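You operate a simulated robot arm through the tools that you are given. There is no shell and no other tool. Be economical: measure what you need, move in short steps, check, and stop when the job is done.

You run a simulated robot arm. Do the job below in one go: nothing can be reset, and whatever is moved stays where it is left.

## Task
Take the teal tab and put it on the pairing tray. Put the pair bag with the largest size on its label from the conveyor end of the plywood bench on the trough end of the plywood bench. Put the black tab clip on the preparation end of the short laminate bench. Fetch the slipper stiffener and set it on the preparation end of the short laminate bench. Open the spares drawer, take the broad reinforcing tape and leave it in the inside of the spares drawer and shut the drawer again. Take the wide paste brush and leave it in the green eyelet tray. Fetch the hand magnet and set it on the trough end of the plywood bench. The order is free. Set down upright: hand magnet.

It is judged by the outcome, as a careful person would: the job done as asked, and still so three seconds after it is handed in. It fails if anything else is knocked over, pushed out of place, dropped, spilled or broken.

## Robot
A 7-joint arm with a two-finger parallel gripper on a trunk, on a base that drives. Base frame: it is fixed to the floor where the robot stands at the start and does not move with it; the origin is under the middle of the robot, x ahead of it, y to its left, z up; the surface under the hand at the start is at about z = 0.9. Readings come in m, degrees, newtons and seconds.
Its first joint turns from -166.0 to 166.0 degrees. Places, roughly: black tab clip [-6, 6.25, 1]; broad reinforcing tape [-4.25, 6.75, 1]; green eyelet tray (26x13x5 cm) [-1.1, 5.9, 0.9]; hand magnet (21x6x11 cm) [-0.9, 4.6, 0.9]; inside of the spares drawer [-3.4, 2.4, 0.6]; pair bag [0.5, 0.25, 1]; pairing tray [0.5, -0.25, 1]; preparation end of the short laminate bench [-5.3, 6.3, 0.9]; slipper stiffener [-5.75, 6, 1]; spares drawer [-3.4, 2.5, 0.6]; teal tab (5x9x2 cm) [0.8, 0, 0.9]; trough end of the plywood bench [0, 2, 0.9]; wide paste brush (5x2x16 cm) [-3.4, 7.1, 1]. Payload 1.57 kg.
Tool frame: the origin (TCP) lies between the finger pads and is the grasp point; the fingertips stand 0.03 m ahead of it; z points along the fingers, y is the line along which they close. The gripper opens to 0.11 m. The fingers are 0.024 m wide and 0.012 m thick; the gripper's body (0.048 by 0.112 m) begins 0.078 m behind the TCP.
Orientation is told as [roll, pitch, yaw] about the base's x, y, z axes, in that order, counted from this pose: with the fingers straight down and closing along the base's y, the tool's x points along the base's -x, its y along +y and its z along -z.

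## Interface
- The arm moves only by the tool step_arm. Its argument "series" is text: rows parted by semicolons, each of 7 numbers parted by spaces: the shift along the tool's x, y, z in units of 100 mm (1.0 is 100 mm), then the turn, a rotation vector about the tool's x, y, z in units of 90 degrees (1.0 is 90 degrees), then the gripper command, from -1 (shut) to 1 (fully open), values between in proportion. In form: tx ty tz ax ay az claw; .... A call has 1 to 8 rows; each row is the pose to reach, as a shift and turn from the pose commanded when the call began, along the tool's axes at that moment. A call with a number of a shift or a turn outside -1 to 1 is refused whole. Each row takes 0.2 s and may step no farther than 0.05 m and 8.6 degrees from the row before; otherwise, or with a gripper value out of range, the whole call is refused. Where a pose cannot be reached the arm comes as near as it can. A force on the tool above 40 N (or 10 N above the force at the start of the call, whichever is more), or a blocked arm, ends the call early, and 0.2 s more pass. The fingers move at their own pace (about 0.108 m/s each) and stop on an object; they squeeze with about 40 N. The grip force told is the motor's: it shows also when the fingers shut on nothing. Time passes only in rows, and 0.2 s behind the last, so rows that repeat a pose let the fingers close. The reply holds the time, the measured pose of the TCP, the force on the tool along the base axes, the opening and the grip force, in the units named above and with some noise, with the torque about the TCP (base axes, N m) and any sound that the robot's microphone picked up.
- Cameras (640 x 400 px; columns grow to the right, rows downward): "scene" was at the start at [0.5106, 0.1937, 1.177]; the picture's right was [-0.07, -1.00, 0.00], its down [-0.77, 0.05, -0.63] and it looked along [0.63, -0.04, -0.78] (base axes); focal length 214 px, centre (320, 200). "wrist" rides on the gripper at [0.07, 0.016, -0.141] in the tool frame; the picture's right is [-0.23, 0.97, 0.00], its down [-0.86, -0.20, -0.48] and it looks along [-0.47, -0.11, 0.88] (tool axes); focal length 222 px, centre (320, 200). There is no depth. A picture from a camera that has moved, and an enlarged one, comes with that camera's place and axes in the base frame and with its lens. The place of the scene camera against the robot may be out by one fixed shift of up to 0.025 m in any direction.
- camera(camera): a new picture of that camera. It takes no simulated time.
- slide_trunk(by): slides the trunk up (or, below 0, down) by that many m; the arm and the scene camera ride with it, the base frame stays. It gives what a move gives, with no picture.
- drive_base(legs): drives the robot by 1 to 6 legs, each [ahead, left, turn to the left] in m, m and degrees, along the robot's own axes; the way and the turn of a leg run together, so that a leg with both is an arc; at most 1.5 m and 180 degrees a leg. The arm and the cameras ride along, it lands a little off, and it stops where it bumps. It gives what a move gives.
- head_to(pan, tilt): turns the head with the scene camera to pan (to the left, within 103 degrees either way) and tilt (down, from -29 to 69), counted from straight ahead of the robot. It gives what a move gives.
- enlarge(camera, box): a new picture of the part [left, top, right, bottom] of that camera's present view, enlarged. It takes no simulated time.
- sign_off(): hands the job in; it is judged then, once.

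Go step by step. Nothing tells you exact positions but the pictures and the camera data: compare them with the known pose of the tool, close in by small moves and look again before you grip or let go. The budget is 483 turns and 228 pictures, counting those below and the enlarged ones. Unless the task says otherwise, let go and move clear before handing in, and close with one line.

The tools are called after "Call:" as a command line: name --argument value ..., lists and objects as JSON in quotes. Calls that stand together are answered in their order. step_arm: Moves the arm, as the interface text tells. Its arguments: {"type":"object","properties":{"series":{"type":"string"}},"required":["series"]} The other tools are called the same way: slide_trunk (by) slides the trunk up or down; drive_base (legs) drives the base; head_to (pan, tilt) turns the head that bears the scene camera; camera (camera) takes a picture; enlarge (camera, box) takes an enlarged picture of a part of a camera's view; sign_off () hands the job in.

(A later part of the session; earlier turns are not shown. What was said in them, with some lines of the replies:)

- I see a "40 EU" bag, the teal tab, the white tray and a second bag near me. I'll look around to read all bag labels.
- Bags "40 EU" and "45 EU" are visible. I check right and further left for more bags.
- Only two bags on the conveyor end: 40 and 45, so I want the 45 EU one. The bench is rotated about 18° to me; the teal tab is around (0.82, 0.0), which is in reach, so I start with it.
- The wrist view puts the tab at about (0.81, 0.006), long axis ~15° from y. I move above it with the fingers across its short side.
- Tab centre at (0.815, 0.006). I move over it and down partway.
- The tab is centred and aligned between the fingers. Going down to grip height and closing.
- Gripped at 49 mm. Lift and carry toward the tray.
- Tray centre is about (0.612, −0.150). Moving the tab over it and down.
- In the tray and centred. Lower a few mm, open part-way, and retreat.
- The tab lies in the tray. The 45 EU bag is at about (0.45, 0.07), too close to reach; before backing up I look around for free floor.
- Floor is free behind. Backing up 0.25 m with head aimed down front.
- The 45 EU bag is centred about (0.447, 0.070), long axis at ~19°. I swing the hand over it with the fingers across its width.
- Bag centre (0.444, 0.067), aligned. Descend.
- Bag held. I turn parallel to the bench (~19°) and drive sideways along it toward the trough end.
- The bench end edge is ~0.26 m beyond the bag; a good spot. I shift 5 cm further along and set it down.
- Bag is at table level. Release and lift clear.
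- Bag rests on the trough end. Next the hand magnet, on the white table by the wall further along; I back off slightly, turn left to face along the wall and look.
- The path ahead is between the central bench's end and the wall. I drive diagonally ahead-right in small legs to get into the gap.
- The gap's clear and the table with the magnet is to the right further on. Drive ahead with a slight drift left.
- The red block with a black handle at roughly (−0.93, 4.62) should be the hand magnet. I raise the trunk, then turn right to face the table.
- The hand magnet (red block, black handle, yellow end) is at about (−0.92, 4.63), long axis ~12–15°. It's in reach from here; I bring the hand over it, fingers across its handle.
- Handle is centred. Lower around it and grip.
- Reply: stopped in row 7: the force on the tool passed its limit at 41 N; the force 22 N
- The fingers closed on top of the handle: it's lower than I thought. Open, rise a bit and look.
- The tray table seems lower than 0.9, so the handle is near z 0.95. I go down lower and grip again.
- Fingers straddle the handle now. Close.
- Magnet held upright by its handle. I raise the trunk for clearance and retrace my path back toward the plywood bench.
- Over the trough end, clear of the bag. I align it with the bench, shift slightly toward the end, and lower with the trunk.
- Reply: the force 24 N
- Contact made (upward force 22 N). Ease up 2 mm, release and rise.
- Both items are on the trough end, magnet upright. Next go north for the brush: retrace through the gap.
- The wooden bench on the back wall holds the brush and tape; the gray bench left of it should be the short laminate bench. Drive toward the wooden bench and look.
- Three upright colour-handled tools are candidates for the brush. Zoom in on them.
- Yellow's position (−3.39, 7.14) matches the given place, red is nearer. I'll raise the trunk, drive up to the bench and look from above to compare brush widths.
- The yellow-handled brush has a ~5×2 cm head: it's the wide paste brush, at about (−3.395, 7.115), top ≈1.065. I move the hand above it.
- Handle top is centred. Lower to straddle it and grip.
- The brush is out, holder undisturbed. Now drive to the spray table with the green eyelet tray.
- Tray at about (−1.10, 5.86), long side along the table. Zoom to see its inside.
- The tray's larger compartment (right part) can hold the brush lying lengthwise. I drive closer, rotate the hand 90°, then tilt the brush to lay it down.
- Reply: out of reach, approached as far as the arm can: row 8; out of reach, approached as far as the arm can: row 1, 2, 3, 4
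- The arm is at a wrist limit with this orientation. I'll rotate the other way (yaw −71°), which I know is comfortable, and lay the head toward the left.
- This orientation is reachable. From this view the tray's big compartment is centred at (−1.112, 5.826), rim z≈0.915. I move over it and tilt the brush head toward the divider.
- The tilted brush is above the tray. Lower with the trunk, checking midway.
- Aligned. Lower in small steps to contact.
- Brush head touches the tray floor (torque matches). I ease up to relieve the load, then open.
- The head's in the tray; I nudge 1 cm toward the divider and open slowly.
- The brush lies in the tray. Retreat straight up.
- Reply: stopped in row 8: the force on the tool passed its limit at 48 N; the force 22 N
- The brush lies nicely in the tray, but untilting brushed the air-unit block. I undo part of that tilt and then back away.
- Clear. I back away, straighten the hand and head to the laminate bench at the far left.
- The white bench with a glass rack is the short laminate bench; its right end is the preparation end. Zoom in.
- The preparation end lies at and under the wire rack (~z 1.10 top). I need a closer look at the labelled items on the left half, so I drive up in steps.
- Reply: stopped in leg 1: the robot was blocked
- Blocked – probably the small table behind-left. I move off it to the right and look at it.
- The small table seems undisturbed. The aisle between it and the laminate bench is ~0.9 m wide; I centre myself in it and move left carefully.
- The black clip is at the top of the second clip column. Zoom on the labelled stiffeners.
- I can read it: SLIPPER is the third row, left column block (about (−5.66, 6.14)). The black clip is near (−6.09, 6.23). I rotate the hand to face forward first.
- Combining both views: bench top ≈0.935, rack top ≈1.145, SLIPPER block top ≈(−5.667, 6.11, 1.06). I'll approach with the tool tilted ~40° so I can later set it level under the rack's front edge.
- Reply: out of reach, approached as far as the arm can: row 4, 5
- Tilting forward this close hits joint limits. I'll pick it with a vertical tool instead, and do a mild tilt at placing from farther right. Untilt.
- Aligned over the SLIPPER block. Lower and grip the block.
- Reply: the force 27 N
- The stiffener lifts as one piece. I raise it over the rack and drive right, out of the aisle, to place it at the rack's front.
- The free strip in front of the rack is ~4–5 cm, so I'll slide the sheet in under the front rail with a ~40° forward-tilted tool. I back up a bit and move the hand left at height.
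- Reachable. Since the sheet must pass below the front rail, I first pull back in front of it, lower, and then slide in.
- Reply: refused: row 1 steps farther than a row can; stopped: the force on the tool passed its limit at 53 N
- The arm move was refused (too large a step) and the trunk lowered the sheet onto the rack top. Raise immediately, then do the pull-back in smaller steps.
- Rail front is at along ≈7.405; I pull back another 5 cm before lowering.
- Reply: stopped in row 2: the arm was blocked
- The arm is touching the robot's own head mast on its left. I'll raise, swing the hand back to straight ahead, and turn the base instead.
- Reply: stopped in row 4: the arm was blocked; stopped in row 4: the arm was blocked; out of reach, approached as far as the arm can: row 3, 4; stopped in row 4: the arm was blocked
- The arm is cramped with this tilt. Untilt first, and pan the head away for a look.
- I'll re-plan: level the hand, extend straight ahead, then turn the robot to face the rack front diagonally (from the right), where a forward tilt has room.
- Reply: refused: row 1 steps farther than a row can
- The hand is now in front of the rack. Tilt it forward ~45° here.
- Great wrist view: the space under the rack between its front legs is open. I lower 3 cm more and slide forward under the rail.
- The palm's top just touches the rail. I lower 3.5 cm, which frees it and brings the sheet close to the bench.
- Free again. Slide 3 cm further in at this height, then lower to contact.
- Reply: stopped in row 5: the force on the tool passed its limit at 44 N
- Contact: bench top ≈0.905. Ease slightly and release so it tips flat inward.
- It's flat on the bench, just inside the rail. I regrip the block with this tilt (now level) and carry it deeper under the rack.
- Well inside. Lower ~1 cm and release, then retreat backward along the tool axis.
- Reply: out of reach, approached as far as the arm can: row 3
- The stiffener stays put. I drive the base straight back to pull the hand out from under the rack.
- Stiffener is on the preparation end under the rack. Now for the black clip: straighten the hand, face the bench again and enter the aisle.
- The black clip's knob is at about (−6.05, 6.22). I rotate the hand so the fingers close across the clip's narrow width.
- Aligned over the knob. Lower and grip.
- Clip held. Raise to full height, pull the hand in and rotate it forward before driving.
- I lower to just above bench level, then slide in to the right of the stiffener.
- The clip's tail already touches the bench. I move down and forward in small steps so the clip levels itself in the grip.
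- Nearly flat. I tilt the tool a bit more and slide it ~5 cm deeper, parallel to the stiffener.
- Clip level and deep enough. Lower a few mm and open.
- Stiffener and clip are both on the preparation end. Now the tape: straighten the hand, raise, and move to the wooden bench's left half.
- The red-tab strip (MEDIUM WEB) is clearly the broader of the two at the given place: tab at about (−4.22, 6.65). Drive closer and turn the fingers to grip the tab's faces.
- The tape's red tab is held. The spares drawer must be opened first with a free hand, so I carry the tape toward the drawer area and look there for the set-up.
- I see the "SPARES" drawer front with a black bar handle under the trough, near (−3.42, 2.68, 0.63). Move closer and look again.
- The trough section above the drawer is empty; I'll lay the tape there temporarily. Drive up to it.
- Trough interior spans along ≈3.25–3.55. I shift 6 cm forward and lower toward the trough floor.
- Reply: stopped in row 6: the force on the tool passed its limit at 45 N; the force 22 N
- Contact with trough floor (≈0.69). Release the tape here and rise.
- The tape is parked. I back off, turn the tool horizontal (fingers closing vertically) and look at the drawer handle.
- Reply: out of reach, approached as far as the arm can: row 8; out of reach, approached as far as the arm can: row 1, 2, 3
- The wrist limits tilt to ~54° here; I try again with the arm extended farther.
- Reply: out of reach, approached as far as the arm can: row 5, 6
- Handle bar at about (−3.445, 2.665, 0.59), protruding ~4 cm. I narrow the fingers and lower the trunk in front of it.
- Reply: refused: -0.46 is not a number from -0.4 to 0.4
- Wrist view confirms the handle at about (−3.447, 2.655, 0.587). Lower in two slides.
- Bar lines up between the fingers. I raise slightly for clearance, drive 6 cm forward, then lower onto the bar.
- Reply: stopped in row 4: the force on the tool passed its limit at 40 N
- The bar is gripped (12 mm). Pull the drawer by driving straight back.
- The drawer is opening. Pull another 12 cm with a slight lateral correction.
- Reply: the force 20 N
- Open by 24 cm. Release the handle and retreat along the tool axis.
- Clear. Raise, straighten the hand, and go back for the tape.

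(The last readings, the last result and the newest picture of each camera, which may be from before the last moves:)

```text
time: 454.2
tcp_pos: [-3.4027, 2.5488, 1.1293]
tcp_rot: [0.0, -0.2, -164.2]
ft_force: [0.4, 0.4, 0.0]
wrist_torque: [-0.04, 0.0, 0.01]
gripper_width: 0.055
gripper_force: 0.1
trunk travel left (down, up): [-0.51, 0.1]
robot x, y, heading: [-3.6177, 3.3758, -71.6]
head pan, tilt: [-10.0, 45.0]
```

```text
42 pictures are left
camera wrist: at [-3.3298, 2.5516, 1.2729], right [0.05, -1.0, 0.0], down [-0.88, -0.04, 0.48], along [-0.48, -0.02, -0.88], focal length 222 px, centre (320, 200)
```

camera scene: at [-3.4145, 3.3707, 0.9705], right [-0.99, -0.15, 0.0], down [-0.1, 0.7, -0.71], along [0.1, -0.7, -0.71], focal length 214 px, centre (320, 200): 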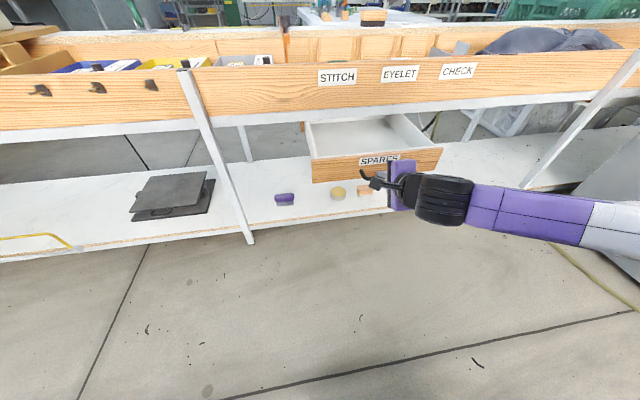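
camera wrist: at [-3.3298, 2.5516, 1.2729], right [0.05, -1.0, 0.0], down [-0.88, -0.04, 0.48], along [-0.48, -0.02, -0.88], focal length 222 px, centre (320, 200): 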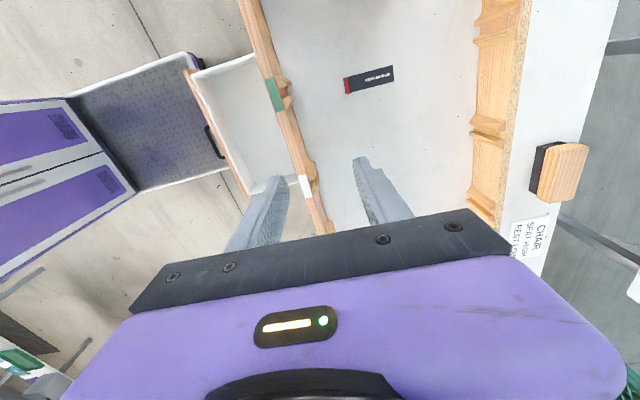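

Call:
step_arm --series "0.15 0.25 0 0 0 0 0; 0.3 0.5 0 0 0 0 0; 0.44 0.73 0 0 0 0 0"

Call:
slide_trunk --by -0.25

Call:
camera --camera "wrist"

```text
time: 455.0
tcp_pos: [-3.3417, 2.489, 1.1299]
tcp_rot: [0.1, -0.2, -164.3]
ft_force: [0.4, -0.1, 0.4]
wrist_torque: [-0.02, -0.04, 0.02]
gripper_width: 0.0553
gripper_force: 0.1
trunk travel left (down, up): [-0.51, 0.1]
robot x, y, heading: [-3.6207, 3.3734, -71.4]
head pan, tilt: [-10.0, 45.0]
```

```text
time: 457.6
tcp_pos: [-3.3412, 2.4907, 0.8789]
tcp_rot: [-0.1, -0.2, -164.2]
ft_force: [0.3, 0.5, 0.5]
wrist_torque: [-0.03, -0.01, 0.0]
gripper_width: 0.0549
gripper_force: 0.1
trunk travel left (down, up): [-0.26, 0.35]
robot x, y, heading: [-3.622, 3.3787, -71.5]
head pan, tilt: [-10.0, 45.0]
```

```text
41 pictures are left
camera wrist: at [-3.2674, 2.493, 1.0221], right [0.05, -1.0, 0.0], down [-0.88, -0.04, 0.48], along [-0.48, -0.02, -0.88], focal length 222 px, centre (320, 200)
```

wrist: 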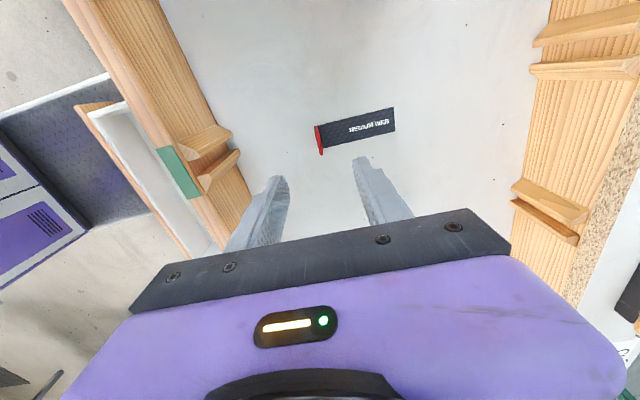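

Aligned. Lower and grip the tab.

Call:
slide_trunk --by -0.13

Call:
camera --camera "wrist"

```text
time: 459.2
tcp_pos: [-3.3399, 2.4895, 0.7493]
tcp_rot: [0.0, -0.2, -164.1]
ft_force: [-0.3, 0.1, 0.0]
wrist_torque: [0.05, 0.02, -0.01]
gripper_width: 0.0549
gripper_force: 0.0
trunk travel left (down, up): [-0.13, 0.48]
robot x, y, heading: [-3.6207, 3.3794, -71.6]
head pan, tilt: [-10.0, 45.0]
```

```text
40 pictures are left
camera wrist: at [-3.2674, 2.493, 0.8921], right [0.05, -1.0, 0.0], down [-0.88, -0.04, 0.48], along [-0.48, -0.02, -0.88], focal length 222 px, centre (320, 200)
```

wrist: 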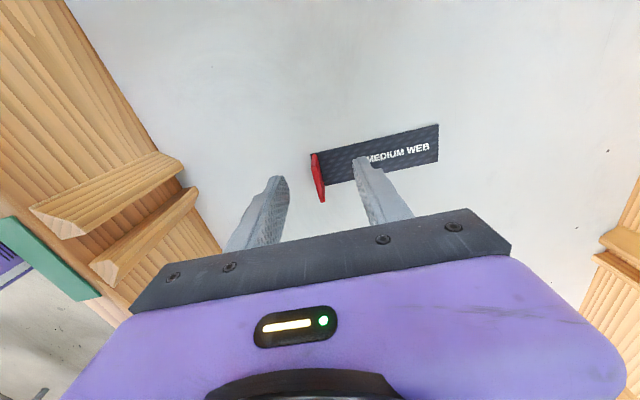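

Call:
step_arm --series "0 0 0.08 0 0 0 0; 0 0 0.14 0 0 0 0; 0 0 0.14 0 0 0 -1; 0 0 0.14 0 0 0 -1; 0 0 0.14 0 0 0 -1; 0 0 0.14 0 0 0 -1"

Call:
slide_trunk --by 0.3

Call:
camera --camera "wrist"

```text
time: 460.6
tcp_pos: [-3.3411, 2.4885, 0.7357]
tcp_rot: [0.0, -0.2, -164.3]
ft_force: [0.1, 0.1, 0.3]
wrist_torque: [0.01, 0.03, 0.01]
gripper_width: 0.0039
gripper_force: 24.7
trunk travel left (down, up): [-0.13, 0.48]
robot x, y, heading: [-3.619, 3.3796, -71.5]
head pan, tilt: [-10.0, 45.0]
```

```text
time: 463.6
tcp_pos: [-3.3406, 2.4893, 1.0348]
tcp_rot: [-0.1, -0.2, -164.1]
ft_force: [-0.2, 0.0, 0.3]
wrist_torque: [0.03, -0.01, 0.0]
gripper_width: 0.0031
gripper_force: 24.7
trunk travel left (down, up): [-0.43, 0.18]
robot x, y, heading: [-3.6209, 3.3819, -71.6]
head pan, tilt: [-10.0, 45.0]
```

```text
39 pictures are left
camera wrist: at [-3.2674, 2.4927, 1.1777], right [0.05, -1.0, 0.0], down [-0.88, -0.04, 0.48], along [-0.48, -0.02, -0.88], focal length 222 px, centre (320, 200)
```

wrist: 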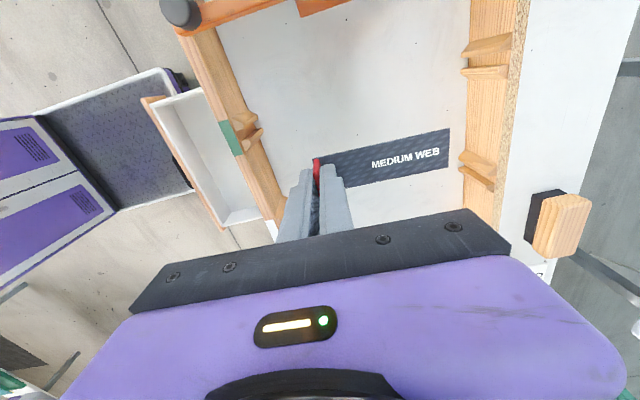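

Tape held again; the open drawer is visible. I back up and position the tape above the drawer interior.

Call:
drive_base --legs '[[-0.25, 0, 0]]'

Call:
step_arm --series "-0.2 -0.4 0 0 0 0 -1; -0.41 -0.83 0 0 0 0 -1"

Call:
camera --camera "wrist"

```text
time: 465.4
tcp_pos: [-3.4211, 2.7248, 1.0357]
tcp_rot: [0.0, -0.3, -164.3]
ft_force: [1.0, -1.0, 0.0]
wrist_torque: [0.02, 0.03, -0.03]
gripper_width: 0.0037
gripper_force: 24.7
trunk travel left (down, up): [-0.43, 0.18]
robot x, y, heading: [-3.7007, 3.6161, -71.4]
head pan, tilt: [-10.0, 45.0]
```

```text
time: 466.0
tcp_pos: [-3.4812, 2.7962, 1.0354]
tcp_rot: [0.0, -0.1, -164.4]
ft_force: [1.7, 0.2, -1.8]
wrist_torque: [0.01, 0.02, 0.03]
gripper_width: 0.0038
gripper_force: 24.7
trunk travel left (down, up): [-0.43, 0.18]
robot x, y, heading: [-3.6985, 3.6156, -71.2]
head pan, tilt: [-10.0, 45.0]
```

```text
38 pictures are left
camera wrist: at [-3.4081, 2.7996, 1.1768], right [0.05, -1.0, 0.0], down [-0.88, -0.04, 0.48], along [-0.48, -0.02, -0.88], focal length 222 px, centre (320, 200)
```

wrist: 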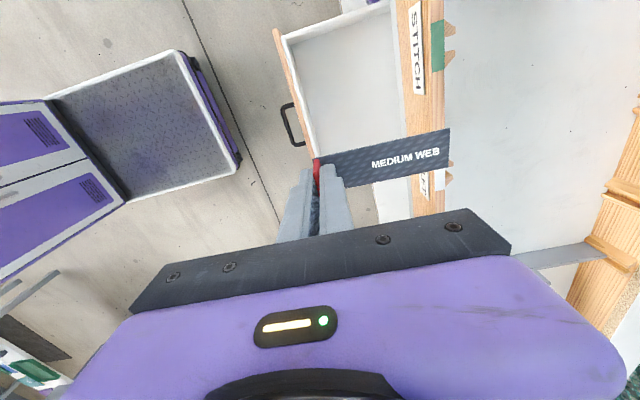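

Call:
step_arm --series "0 -0.1 0 0 0 0 -1"

Call:
slide_trunk --by -0.34

Call:
camera --camera "wrist"

Call:
camera --camera "scene"

```text
time: 466.4
tcp_pos: [-3.4864, 2.8049, 1.0359]
tcp_rot: [0.0, -0.1, -164.3]
ft_force: [0.1, 0.0, 0.1]
wrist_torque: [-0.01, 0.02, -0.01]
gripper_width: 0.0035
gripper_force: 24.4
trunk travel left (down, up): [-0.43, 0.18]
robot x, y, heading: [-3.6957, 3.6163, -71.7]
head pan, tilt: [-10.0, 45.0]
```

```text
time: 469.7
tcp_pos: [-3.4858, 2.8049, 0.6955]
tcp_rot: [0.0, -0.2, -164.3]
ft_force: [-0.2, 0.1, 0.2]
wrist_torque: [-0.01, -0.01, 0.0]
gripper_width: 0.0034
gripper_force: 25.3
trunk travel left (down, up): [-0.09, 0.52]
robot x, y, heading: [-3.6994, 3.6129, -71.2]
head pan, tilt: [-10.0, 45.0]
```

```text
37 pictures are left
camera wrist: at [-3.4123, 2.8082, 0.8374], right [0.04, -1.0, 0.0], down [-0.88, -0.04, 0.48], along [-0.48, -0.02, -0.88], focal length 222 px, centre (320, 200)
```

wrist: 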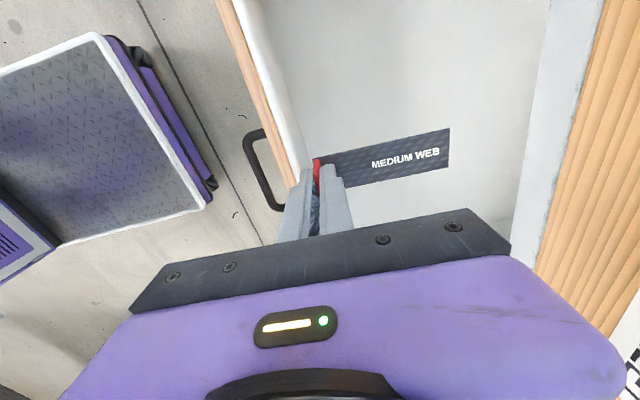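

```text
36 pictures are left
camera scene: at [-3.354, 3.1908, 1.0506], right [-0.99, -0.15, 0.0], down [-0.1, 0.7, -0.71], along [0.1, -0.7, -0.71], focal length 214 px, centre (320, 200)
```

scene: 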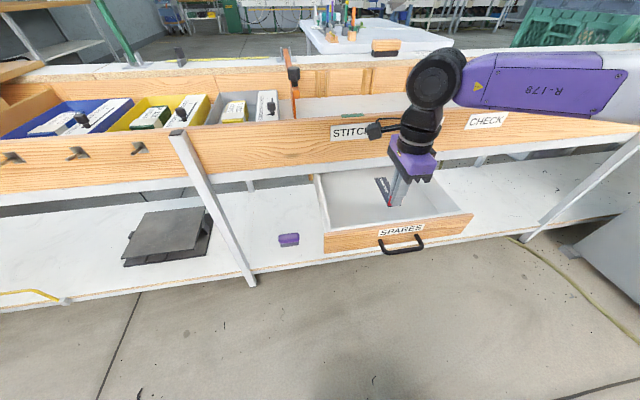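

Shift 3 cm away from the drawer's front wall, then lower to contact.

Call:
step_arm --series "0 0.15 0 0 0 0 -1; 0 0.3 0 0 0 0 -1; 0 0.3 0.15 0 0 0 -1; 0 0.3 0.3 0 0 0 -1; 0 0.3 0.4 0 0 0 -1; 0 0.3 0.45 0 0 0 -1; 0 0.3 0.5 0 0 0 -1"

Call:
camera --camera "wrist"

```text
time: 471.3
tcp_pos: [-3.4771, 2.7759, 0.645]
tcp_rot: [0.1, -0.1, -164.3]
ft_force: [-0.7, -0.4, 0.3]
wrist_torque: [0.01, 0.02, -0.01]
gripper_width: 0.0036
gripper_force: 24.6
trunk travel left (down, up): [-0.09, 0.52]
robot x, y, heading: [-3.6956, 3.6128, -71.4]
head pan, tilt: [-10.0, 45.0]
```

```text
35 pictures are left
camera wrist: at [-3.4046, 2.7787, 0.7875], right [0.04, -1.0, 0.0], down [-0.88, -0.04, 0.48], along [-0.48, -0.02, -0.88], focal length 222 px, centre (320, 200)
```

wrist: 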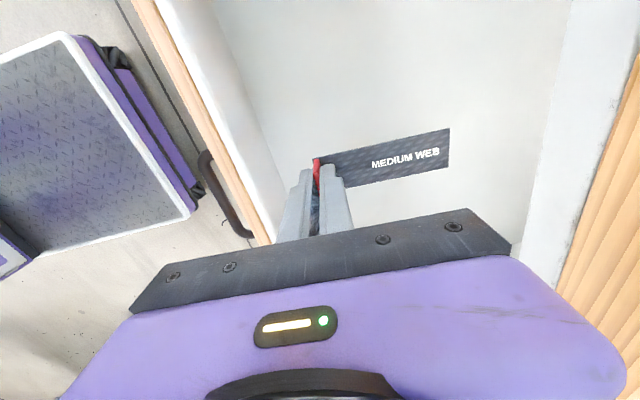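

Call:
step_arm --series "0 0 0.05 0 0 0 -1; 0 0 0.1 0 0 0 -1; 0 0 0.14 0 0 0 -1; 0 0 0.18 0 0 0 -1; 0 0 0.22 0 0 0 -1; 0 0 0.26 0 0 0 -1; 0 0 0.3 0 0 0 -1; 0 0 0.34 0 0 0 -1"

```text
time: 473.1
tcp_pos: [-3.4783, 2.7755, 0.6098]
tcp_rot: [0.0, -0.2, -164.3]
ft_force: [0.4, 0.5, -0.6]
wrist_torque: [-0.01, -0.03, 0.0]
gripper_width: 0.0037
gripper_force: 24.3
trunk travel left (down, up): [-0.09, 0.52]
robot x, y, heading: [-3.6986, 3.6138, -71.8]
head pan, tilt: [-10.0, 45.0]
```

Call:
step_arm --series "0 0 0.04 0 0 0 -1; 0 0 0.08 0 0 0 -1; 0 0 0.12 0 0 0 -1; 0 0 0.16 0 0 0 -1; 0 0 0.2 0 0 0 -1"

Call:
camera --camera "scene"

```text
time: 474.3
tcp_pos: [-3.4764, 2.7742, 0.5946]
tcp_rot: [0.3, -0.2, -164.4]
ft_force: [0.3, -1.6, 29.0]
wrist_torque: [0.01, 0.05, -0.04]
gripper_width: 0.0043
gripper_force: 25.0
trunk travel left (down, up): [-0.09, 0.52]
robot x, y, heading: [-3.6986, 3.614, -71.8]
head pan, tilt: [-10.0, 45.0]
```

```text
34 pictures are left
camera scene: at [-3.3542, 3.1914, 1.0514], right [-0.99, -0.15, 0.0], down [-0.1, 0.7, -0.71], along [0.1, -0.7, -0.71], focal length 214 px, centre (320, 200)
```

scene: 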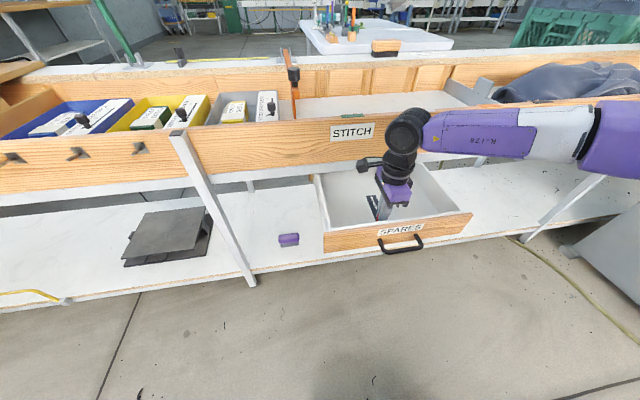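

Contact. Ease up 5 mm, open, and rise straight.

Call:
step_arm --series "0 0 -0.05 0 0 0 -1; 0 0 -0.05 0 0 0 -0.5; 0 0 -0.05 0 0 0 -0.3; 0 0 -0.4 0 0 0 -0.3; 0 0 -0.8 0 0 0 -0.3; 0 0 -1 0 0 0 -0.3"

Call:
slide_trunk --by 0.3

Call:
camera --camera "wrist"

```text
time: 475.7
tcp_pos: [-3.4776, 2.7749, 0.6915]
tcp_rot: [-0.1, -0.2, -164.2]
ft_force: [-0.2, 0.0, 0.7]
wrist_torque: [0.04, 0.01, 0.01]
gripper_width: 0.0387
gripper_force: 0.1
trunk travel left (down, up): [-0.09, 0.52]
robot x, y, heading: [-3.6981, 3.6124, -71.9]
head pan, tilt: [-10.0, 45.0]
```

```text
time: 478.7
tcp_pos: [-3.4779, 2.775, 0.991]
tcp_rot: [-0.1, -0.1, -164.4]
ft_force: [0.1, 0.2, 0.4]
wrist_torque: [0.0, 0.01, -0.01]
gripper_width: 0.0383
gripper_force: 0.1
trunk travel left (down, up): [-0.39, 0.22]
robot x, y, heading: [-3.6991, 3.612, -71.3]
head pan, tilt: [-10.0, 45.0]
```

```text
33 pictures are left
camera wrist: at [-3.404, 2.7773, 1.1333], right [0.04, -1.0, 0.0], down [-0.88, -0.04, 0.48], along [-0.48, -0.02, -0.88], focal length 222 px, centre (320, 200)
```

wrist: 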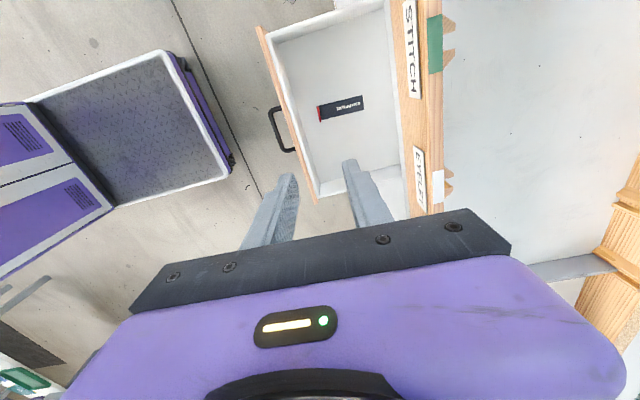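

The tape is in the drawer. To close: tilt the tool again, re-grip the handle and push it shut.

Call:
drive_base --legs '[[-0.35, 0, 0]]'

Call:
step_arm --series "0 0 0 -0.09 0 0 -0.3; 0 0 0 -0.18 0 0 -0.3; 0 0 0 -0.27 0 0 -0.3; 0 0 0 -0.36 0 0 -0.3; 0 0 0 -0.45 0 0 -0.3; 0 0 0 -0.54 0 0 -0.3; 0 0 0 -0.6 0 0 -0.3"

Call:
step_arm --series "0 0.15 0.2 0 0 0 -0.3; 0 0.3 0.4 0 0 0 -0.3; 0 0.3 0.4 -0.05 0 0 -0.3"

```text
time: 481.0
tcp_pos: [-3.5885, 3.1051, 0.9906]
tcp_rot: [0.0, -0.2, -164.3]
ft_force: [0.3, 0.9, -0.6]
wrist_torque: [0.02, -0.04, 0.0]
gripper_width: 0.0387
gripper_force: 0.1
trunk travel left (down, up): [-0.39, 0.22]
robot x, y, heading: [-3.8061, 3.9457, -71.7]
head pan, tilt: [-10.0, 45.0]
```

```text
time: 482.6
tcp_pos: [-3.5889, 3.1044, 0.9921]
tcp_rot: [54.2, -0.1, -164.4]
ft_force: [0.1, -0.9, -0.3]
wrist_torque: [-0.02, 0.03, -0.01]
gripper_width: 0.0384
gripper_force: 0.1
trunk travel left (down, up): [-0.39, 0.22]
robot x, y, heading: [-3.8062, 3.9448, -71.3]
head pan, tilt: [-10.0, 45.0]
```

```text
time: 483.4
tcp_pos: [-3.5747, 3.0564, 0.9925]
tcp_rot: [58.5, -0.3, -164.5]
ft_force: [-0.3, -0.2, 0.8]
wrist_torque: [-0.01, -0.02, -0.01]
gripper_width: 0.0385
gripper_force: 0.1
trunk travel left (down, up): [-0.39, 0.22]
robot x, y, heading: [-3.8097, 3.9463, -71.7]
head pan, tilt: [-10.0, 45.0]
```

Call:
slide_trunk --by -0.386

Call:
drive_base --legs '[[0.1, 0, 0]]'

Call:
camera --camera "wrist"

```text
time: 487.1
tcp_pos: [-3.5735, 3.0554, 0.6058]
tcp_rot: [58.5, -0.2, -164.4]
ft_force: [-0.7, -0.5, 0.5]
wrist_torque: [0.02, -0.02, 0.0]
gripper_width: 0.0383
gripper_force: 0.1
trunk travel left (down, up): [-0.004, 0.606]
robot x, y, heading: [-3.8085, 3.9446, -71.6]
head pan, tilt: [-10.0, 45.0]
```

```text
time: 488.3
tcp_pos: [-3.5414, 2.9619, 0.6052]
tcp_rot: [58.5, -0.2, -164.3]
ft_force: [0.9, -0.9, 0.0]
wrist_torque: [-0.01, -0.01, 0.0]
gripper_width: 0.0382
gripper_force: 0.1
trunk travel left (down, up): [-0.004, 0.606]
robot x, y, heading: [-3.7767, 3.8493, -71.6]
head pan, tilt: [-10.0, 45.0]
```

```text
32 pictures are left
camera wrist: at [-3.5033, 3.0888, 0.6946], right [-0.08, -0.55, 0.83], down [-0.96, 0.26, 0.08], along [-0.26, -0.79, -0.55], focal length 222 px, centre (320, 200)
```

wrist: 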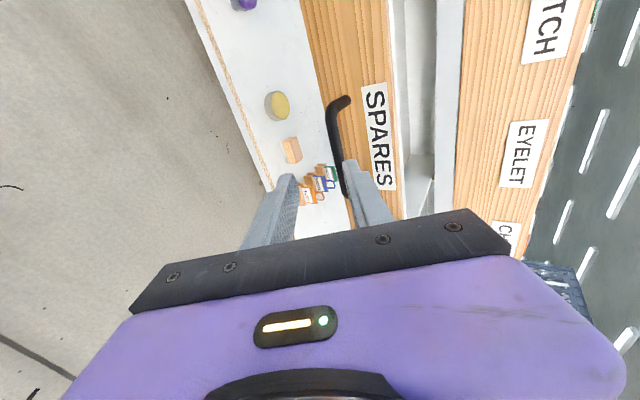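

Same geometry as before. Advance 6.5 cm, lower slightly and grip.

Call:
drive_base --legs '[[0.062, 0, 0]]'

Call:
camera --camera "wrist"

```text
time: 489.2
tcp_pos: [-3.5231, 2.9037, 0.6047]
tcp_rot: [58.5, -0.2, -164.4]
ft_force: [0.3, -0.7, 0.6]
wrist_torque: [-0.02, -0.02, 0.01]
gripper_width: 0.0385
gripper_force: 0.0
trunk travel left (down, up): [-0.004, 0.606]
robot x, y, heading: [-3.761, 3.794, -71.2]
head pan, tilt: [-10.0, 45.0]
```

```text
31 pictures are left
camera wrist: at [-3.4838, 3.0307, 0.6947], right [-0.08, -0.55, 0.83], down [-0.96, 0.26, 0.08], along [-0.26, -0.79, -0.55], focal length 222 px, centre (320, 200)
```

wrist: 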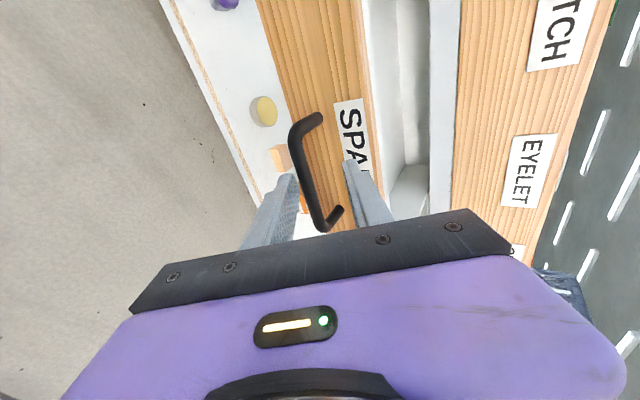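

Call:
step_arm --series "0 -0.08 0.05 0 0 0 -0.3; 0 -0.08 0.05 0 0 0 -0.6; 0 -0.08 0.05 0 0 0 -1; 0 -0.08 0.05 0 0 0 -1"

Call:
drive_base --legs '[[0.12, 0, 0]]'

```text
time: 490.2
tcp_pos: [-3.5228, 2.9037, 0.5981]
tcp_rot: [58.5, -0.2, -164.3]
ft_force: [-0.4, 0.6, 0.3]
wrist_torque: [-0.01, -0.02, 0.01]
gripper_width: 0.0001
gripper_force: 21.9
trunk travel left (down, up): [-0.004, 0.606]
robot x, y, heading: [-3.7546, 3.7942, -71.6]
head pan, tilt: [-10.0, 45.0]
```

```text
time: 491.5
tcp_pos: [-3.4843, 2.7889, 0.5959]
tcp_rot: [58.5, -0.1, -164.4]
ft_force: [0.4, -0.1, 0.0]
wrist_torque: [-0.01, 0.02, 0.02]
gripper_width: 0.0
gripper_force: 21.0
trunk travel left (down, up): [-0.004, 0.606]
robot x, y, heading: [-3.7221, 3.6803, -71.5]
head pan, tilt: [-10.0, 45.0]
```

The fingers missed the bar and I drove on; check what happened.

Call:
camera --camera "wrist"

Call:
camera --camera "scene"

```text
30 pictures are left
camera wrist: at [-3.4464, 2.9151, 0.6851], right [-0.08, -0.55, 0.83], down [-0.96, 0.26, 0.08], along [-0.26, -0.79, -0.55], focal length 222 px, centre (320, 200)
```

wrist: 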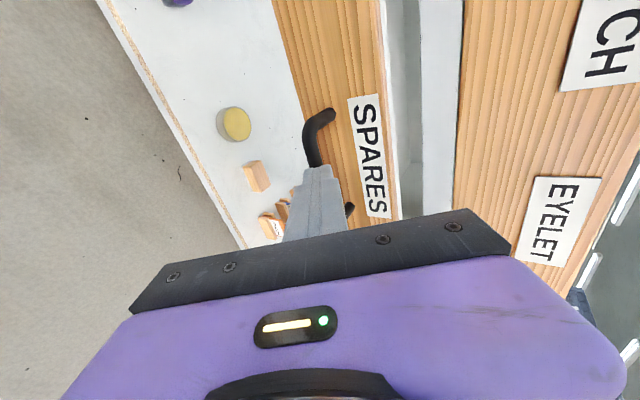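

```text
29 pictures are left
camera scene: at [-3.3748, 3.254, 0.9645], right [-0.99, -0.15, 0.0], down [-0.1, 0.7, -0.71], along [0.1, -0.7, -0.71], focal length 214 px, centre (320, 200)
```

scene: 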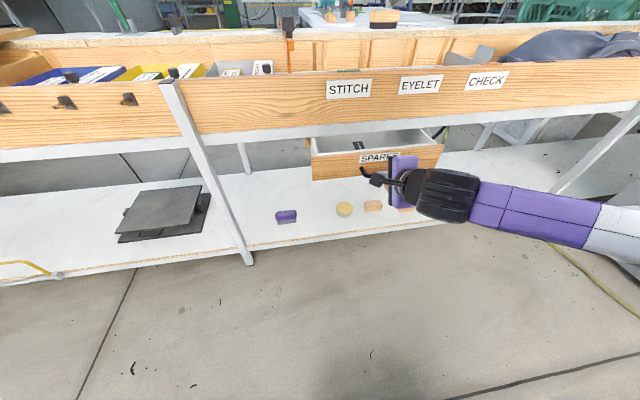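

The closed fingers are pushing the bar and the drawer is going in fine. Continue pushing in small steps.

Call:
drive_base --legs '[[0.08, 0, 0]]'

Call:
drive_base --legs '[[0.025, 0, 0]]'

Call:
camera --camera "scene"

Call:
camera --camera "wrist"

```text
time: 492.5
tcp_pos: [-3.4574, 2.7132, 0.5952]
tcp_rot: [58.5, -0.2, -164.2]
ft_force: [-0.5, 0.1, -0.2]
wrist_torque: [0.01, 0.0, -0.01]
gripper_width: 0.0
gripper_force: 21.5
trunk travel left (down, up): [-0.004, 0.606]
robot x, y, heading: [-3.6926, 3.6012, -71.6]
head pan, tilt: [-10.0, 45.0]
```

```text
time: 493.4
tcp_pos: [-3.4497, 2.6894, 0.5952]
tcp_rot: [58.3, -0.2, -164.3]
ft_force: [-1.0, 0.7, 0.4]
wrist_torque: [0.02, 0.0, -0.02]
gripper_width: 0.0
gripper_force: 21.4
trunk travel left (down, up): [-0.004, 0.606]
robot x, y, heading: [-3.6839, 3.5763, -71.6]
head pan, tilt: [-10.0, 45.0]
```

```text
28 pictures are left
camera scene: at [-3.3408, 3.1549, 0.9645], right [-0.99, -0.15, 0.0], down [-0.1, 0.7, -0.71], along [0.1, -0.7, -0.71], focal length 214 px, centre (320, 200)
```

scene: 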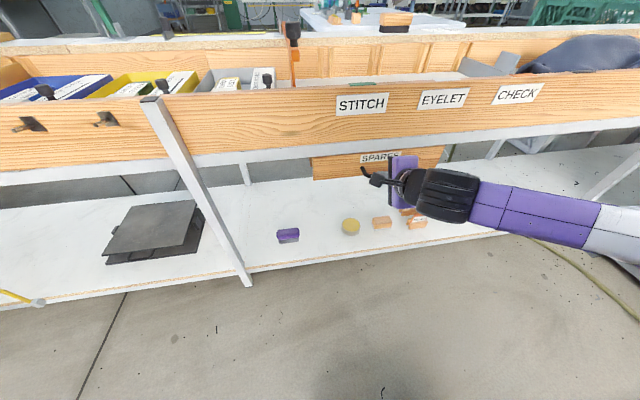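

```text
27 pictures are left
camera wrist: at [-3.4116, 2.816, 0.6849], right [-0.08, -0.55, 0.83], down [-0.96, 0.26, 0.08], along [-0.26, -0.79, -0.55], focal length 222 px, centre (320, 200)
```

wrist: 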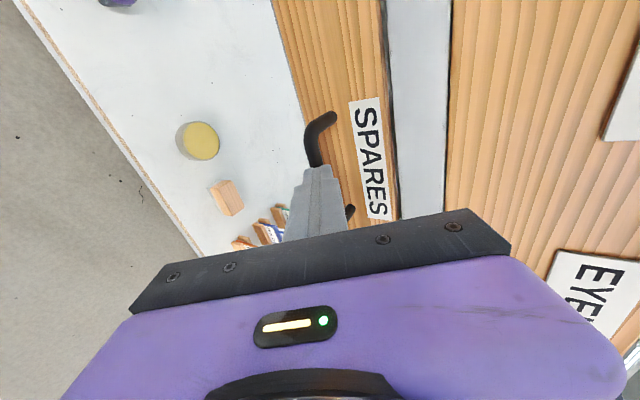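

Call:
drive_base --legs '[[0.012, 0, 0]]'

Call:
drive_base --legs '[[0.012, 0, 0]]'

```text
time: 494.2
tcp_pos: [-3.4467, 2.6819, 0.5961]
tcp_rot: [58.4, -0.2, -164.3]
ft_force: [-3.2, 6.0, 4.5]
wrist_torque: [0.0, -0.09, 0.03]
gripper_width: 0.0
gripper_force: 21.0
trunk travel left (down, up): [-0.004, 0.606]
robot x, y, heading: [-3.6857, 3.5683, -71.7]
head pan, tilt: [-10.0, 45.0]
stopped in leg 1: the force on the tool passed its limit at 52 N (the readings are from after the stop); the commanded pose is now the measured one
```

```text
time: 494.9
tcp_pos: [-3.4481, 2.682, 0.5974]
tcp_rot: [58.1, -0.2, -164.3]
ft_force: [-4.4, 9.8, 6.2]
wrist_torque: [0.08, -0.12, 0.07]
gripper_width: 0.0
gripper_force: 21.2
trunk travel left (down, up): [-0.004, 0.606]
robot x, y, heading: [-3.6839, 3.5654, -71.7]
head pan, tilt: [-10.0, 45.0]
stopped in leg 1: the force on the tool passed its limit at 67 N (the readings are from after the stop); the commanded pose is now the measured one
```

The drawer hit its stop: shut. Back away and check.

Call:
drive_base --legs '[[-0.35, 0, 0]]'

Call:
slide_trunk --by 0.35

Call:
camera --camera "scene"

Call:
camera --camera "wrist"

```text
time: 497.2
tcp_pos: [-3.5544, 3.0115, 0.5961]
tcp_rot: [58.0, -0.2, -164.0]
ft_force: [0.3, -0.4, -0.3]
wrist_torque: [-0.01, -0.01, 0.01]
gripper_width: 0.0
gripper_force: 21.4
trunk travel left (down, up): [-0.004, 0.606]
robot x, y, heading: [-3.792, 3.8961, -71.1]
head pan, tilt: [-10.0, 45.0]
```

```text
time: 500.6
tcp_pos: [-3.5546, 3.012, 0.945]
tcp_rot: [58.1, -0.2, -164.1]
ft_force: [1.1, 0.3, 0.5]
wrist_torque: [-0.01, -0.02, 0.01]
gripper_width: 0.0002
gripper_force: 21.3
trunk travel left (down, up): [-0.354, 0.256]
robot x, y, heading: [-3.7927, 3.8948, -71.2]
head pan, tilt: [-10.0, 45.0]
```

```text
26 pictures are left
camera scene: at [-3.4461, 3.4739, 1.3145], right [-0.99, -0.15, 0.0], down [-0.11, 0.7, -0.71], along [0.11, -0.7, -0.71], focal length 214 px, centre (320, 200)
```

scene: 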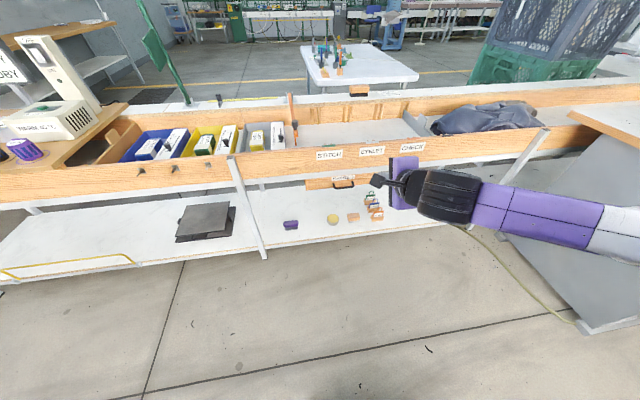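

```text
25 pictures are left
camera wrist: at [-3.516, 3.1382, 1.0355], right [-0.07, -0.56, 0.83], down [-0.96, 0.26, 0.09], along [-0.26, -0.79, -0.56], focal length 222 px, centre (320, 200)
```

wrist: 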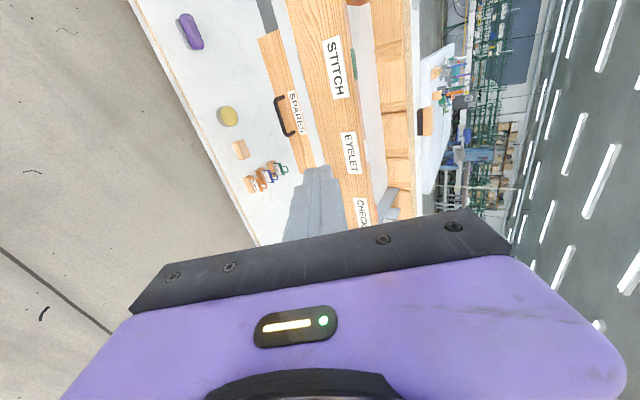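

Call:
enlarge --camera "scene" --box '[290, 140, 410, 230]'

```text
4.44 times, centred on (350, 185) of scene
camera zoom: at [-3.4461, 3.4739, 1.3145], right [-0.99, -0.15, 0.0], down [-0.11, 0.7, -0.71], along [0.11, -0.7, -0.71], focal length 953 px, centre (187, 267)
```

zoom: 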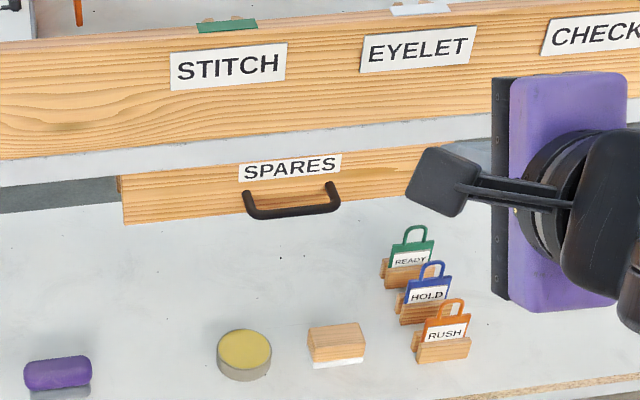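

The drawer is fully shut with the tape inside, all seven jobs are done, and the hand is clear. Handing in.

Call:
sign_off

```text
The job is handed in.
```

All seven items are where you asked: teal tab in the pairing tray, 45 EU pair bag and upright hand magnet on the trough end, wide paste brush in the green eyelet tray, broad tape (the red-tabbed "MEDIUM WEB" strip) in the shut spares drawer, and the black clip and slipper stiffener on the preparation end, under the wire rack. Nothing looked out of place after three light bumps along the way: a small table, the air-unit block and the rack.
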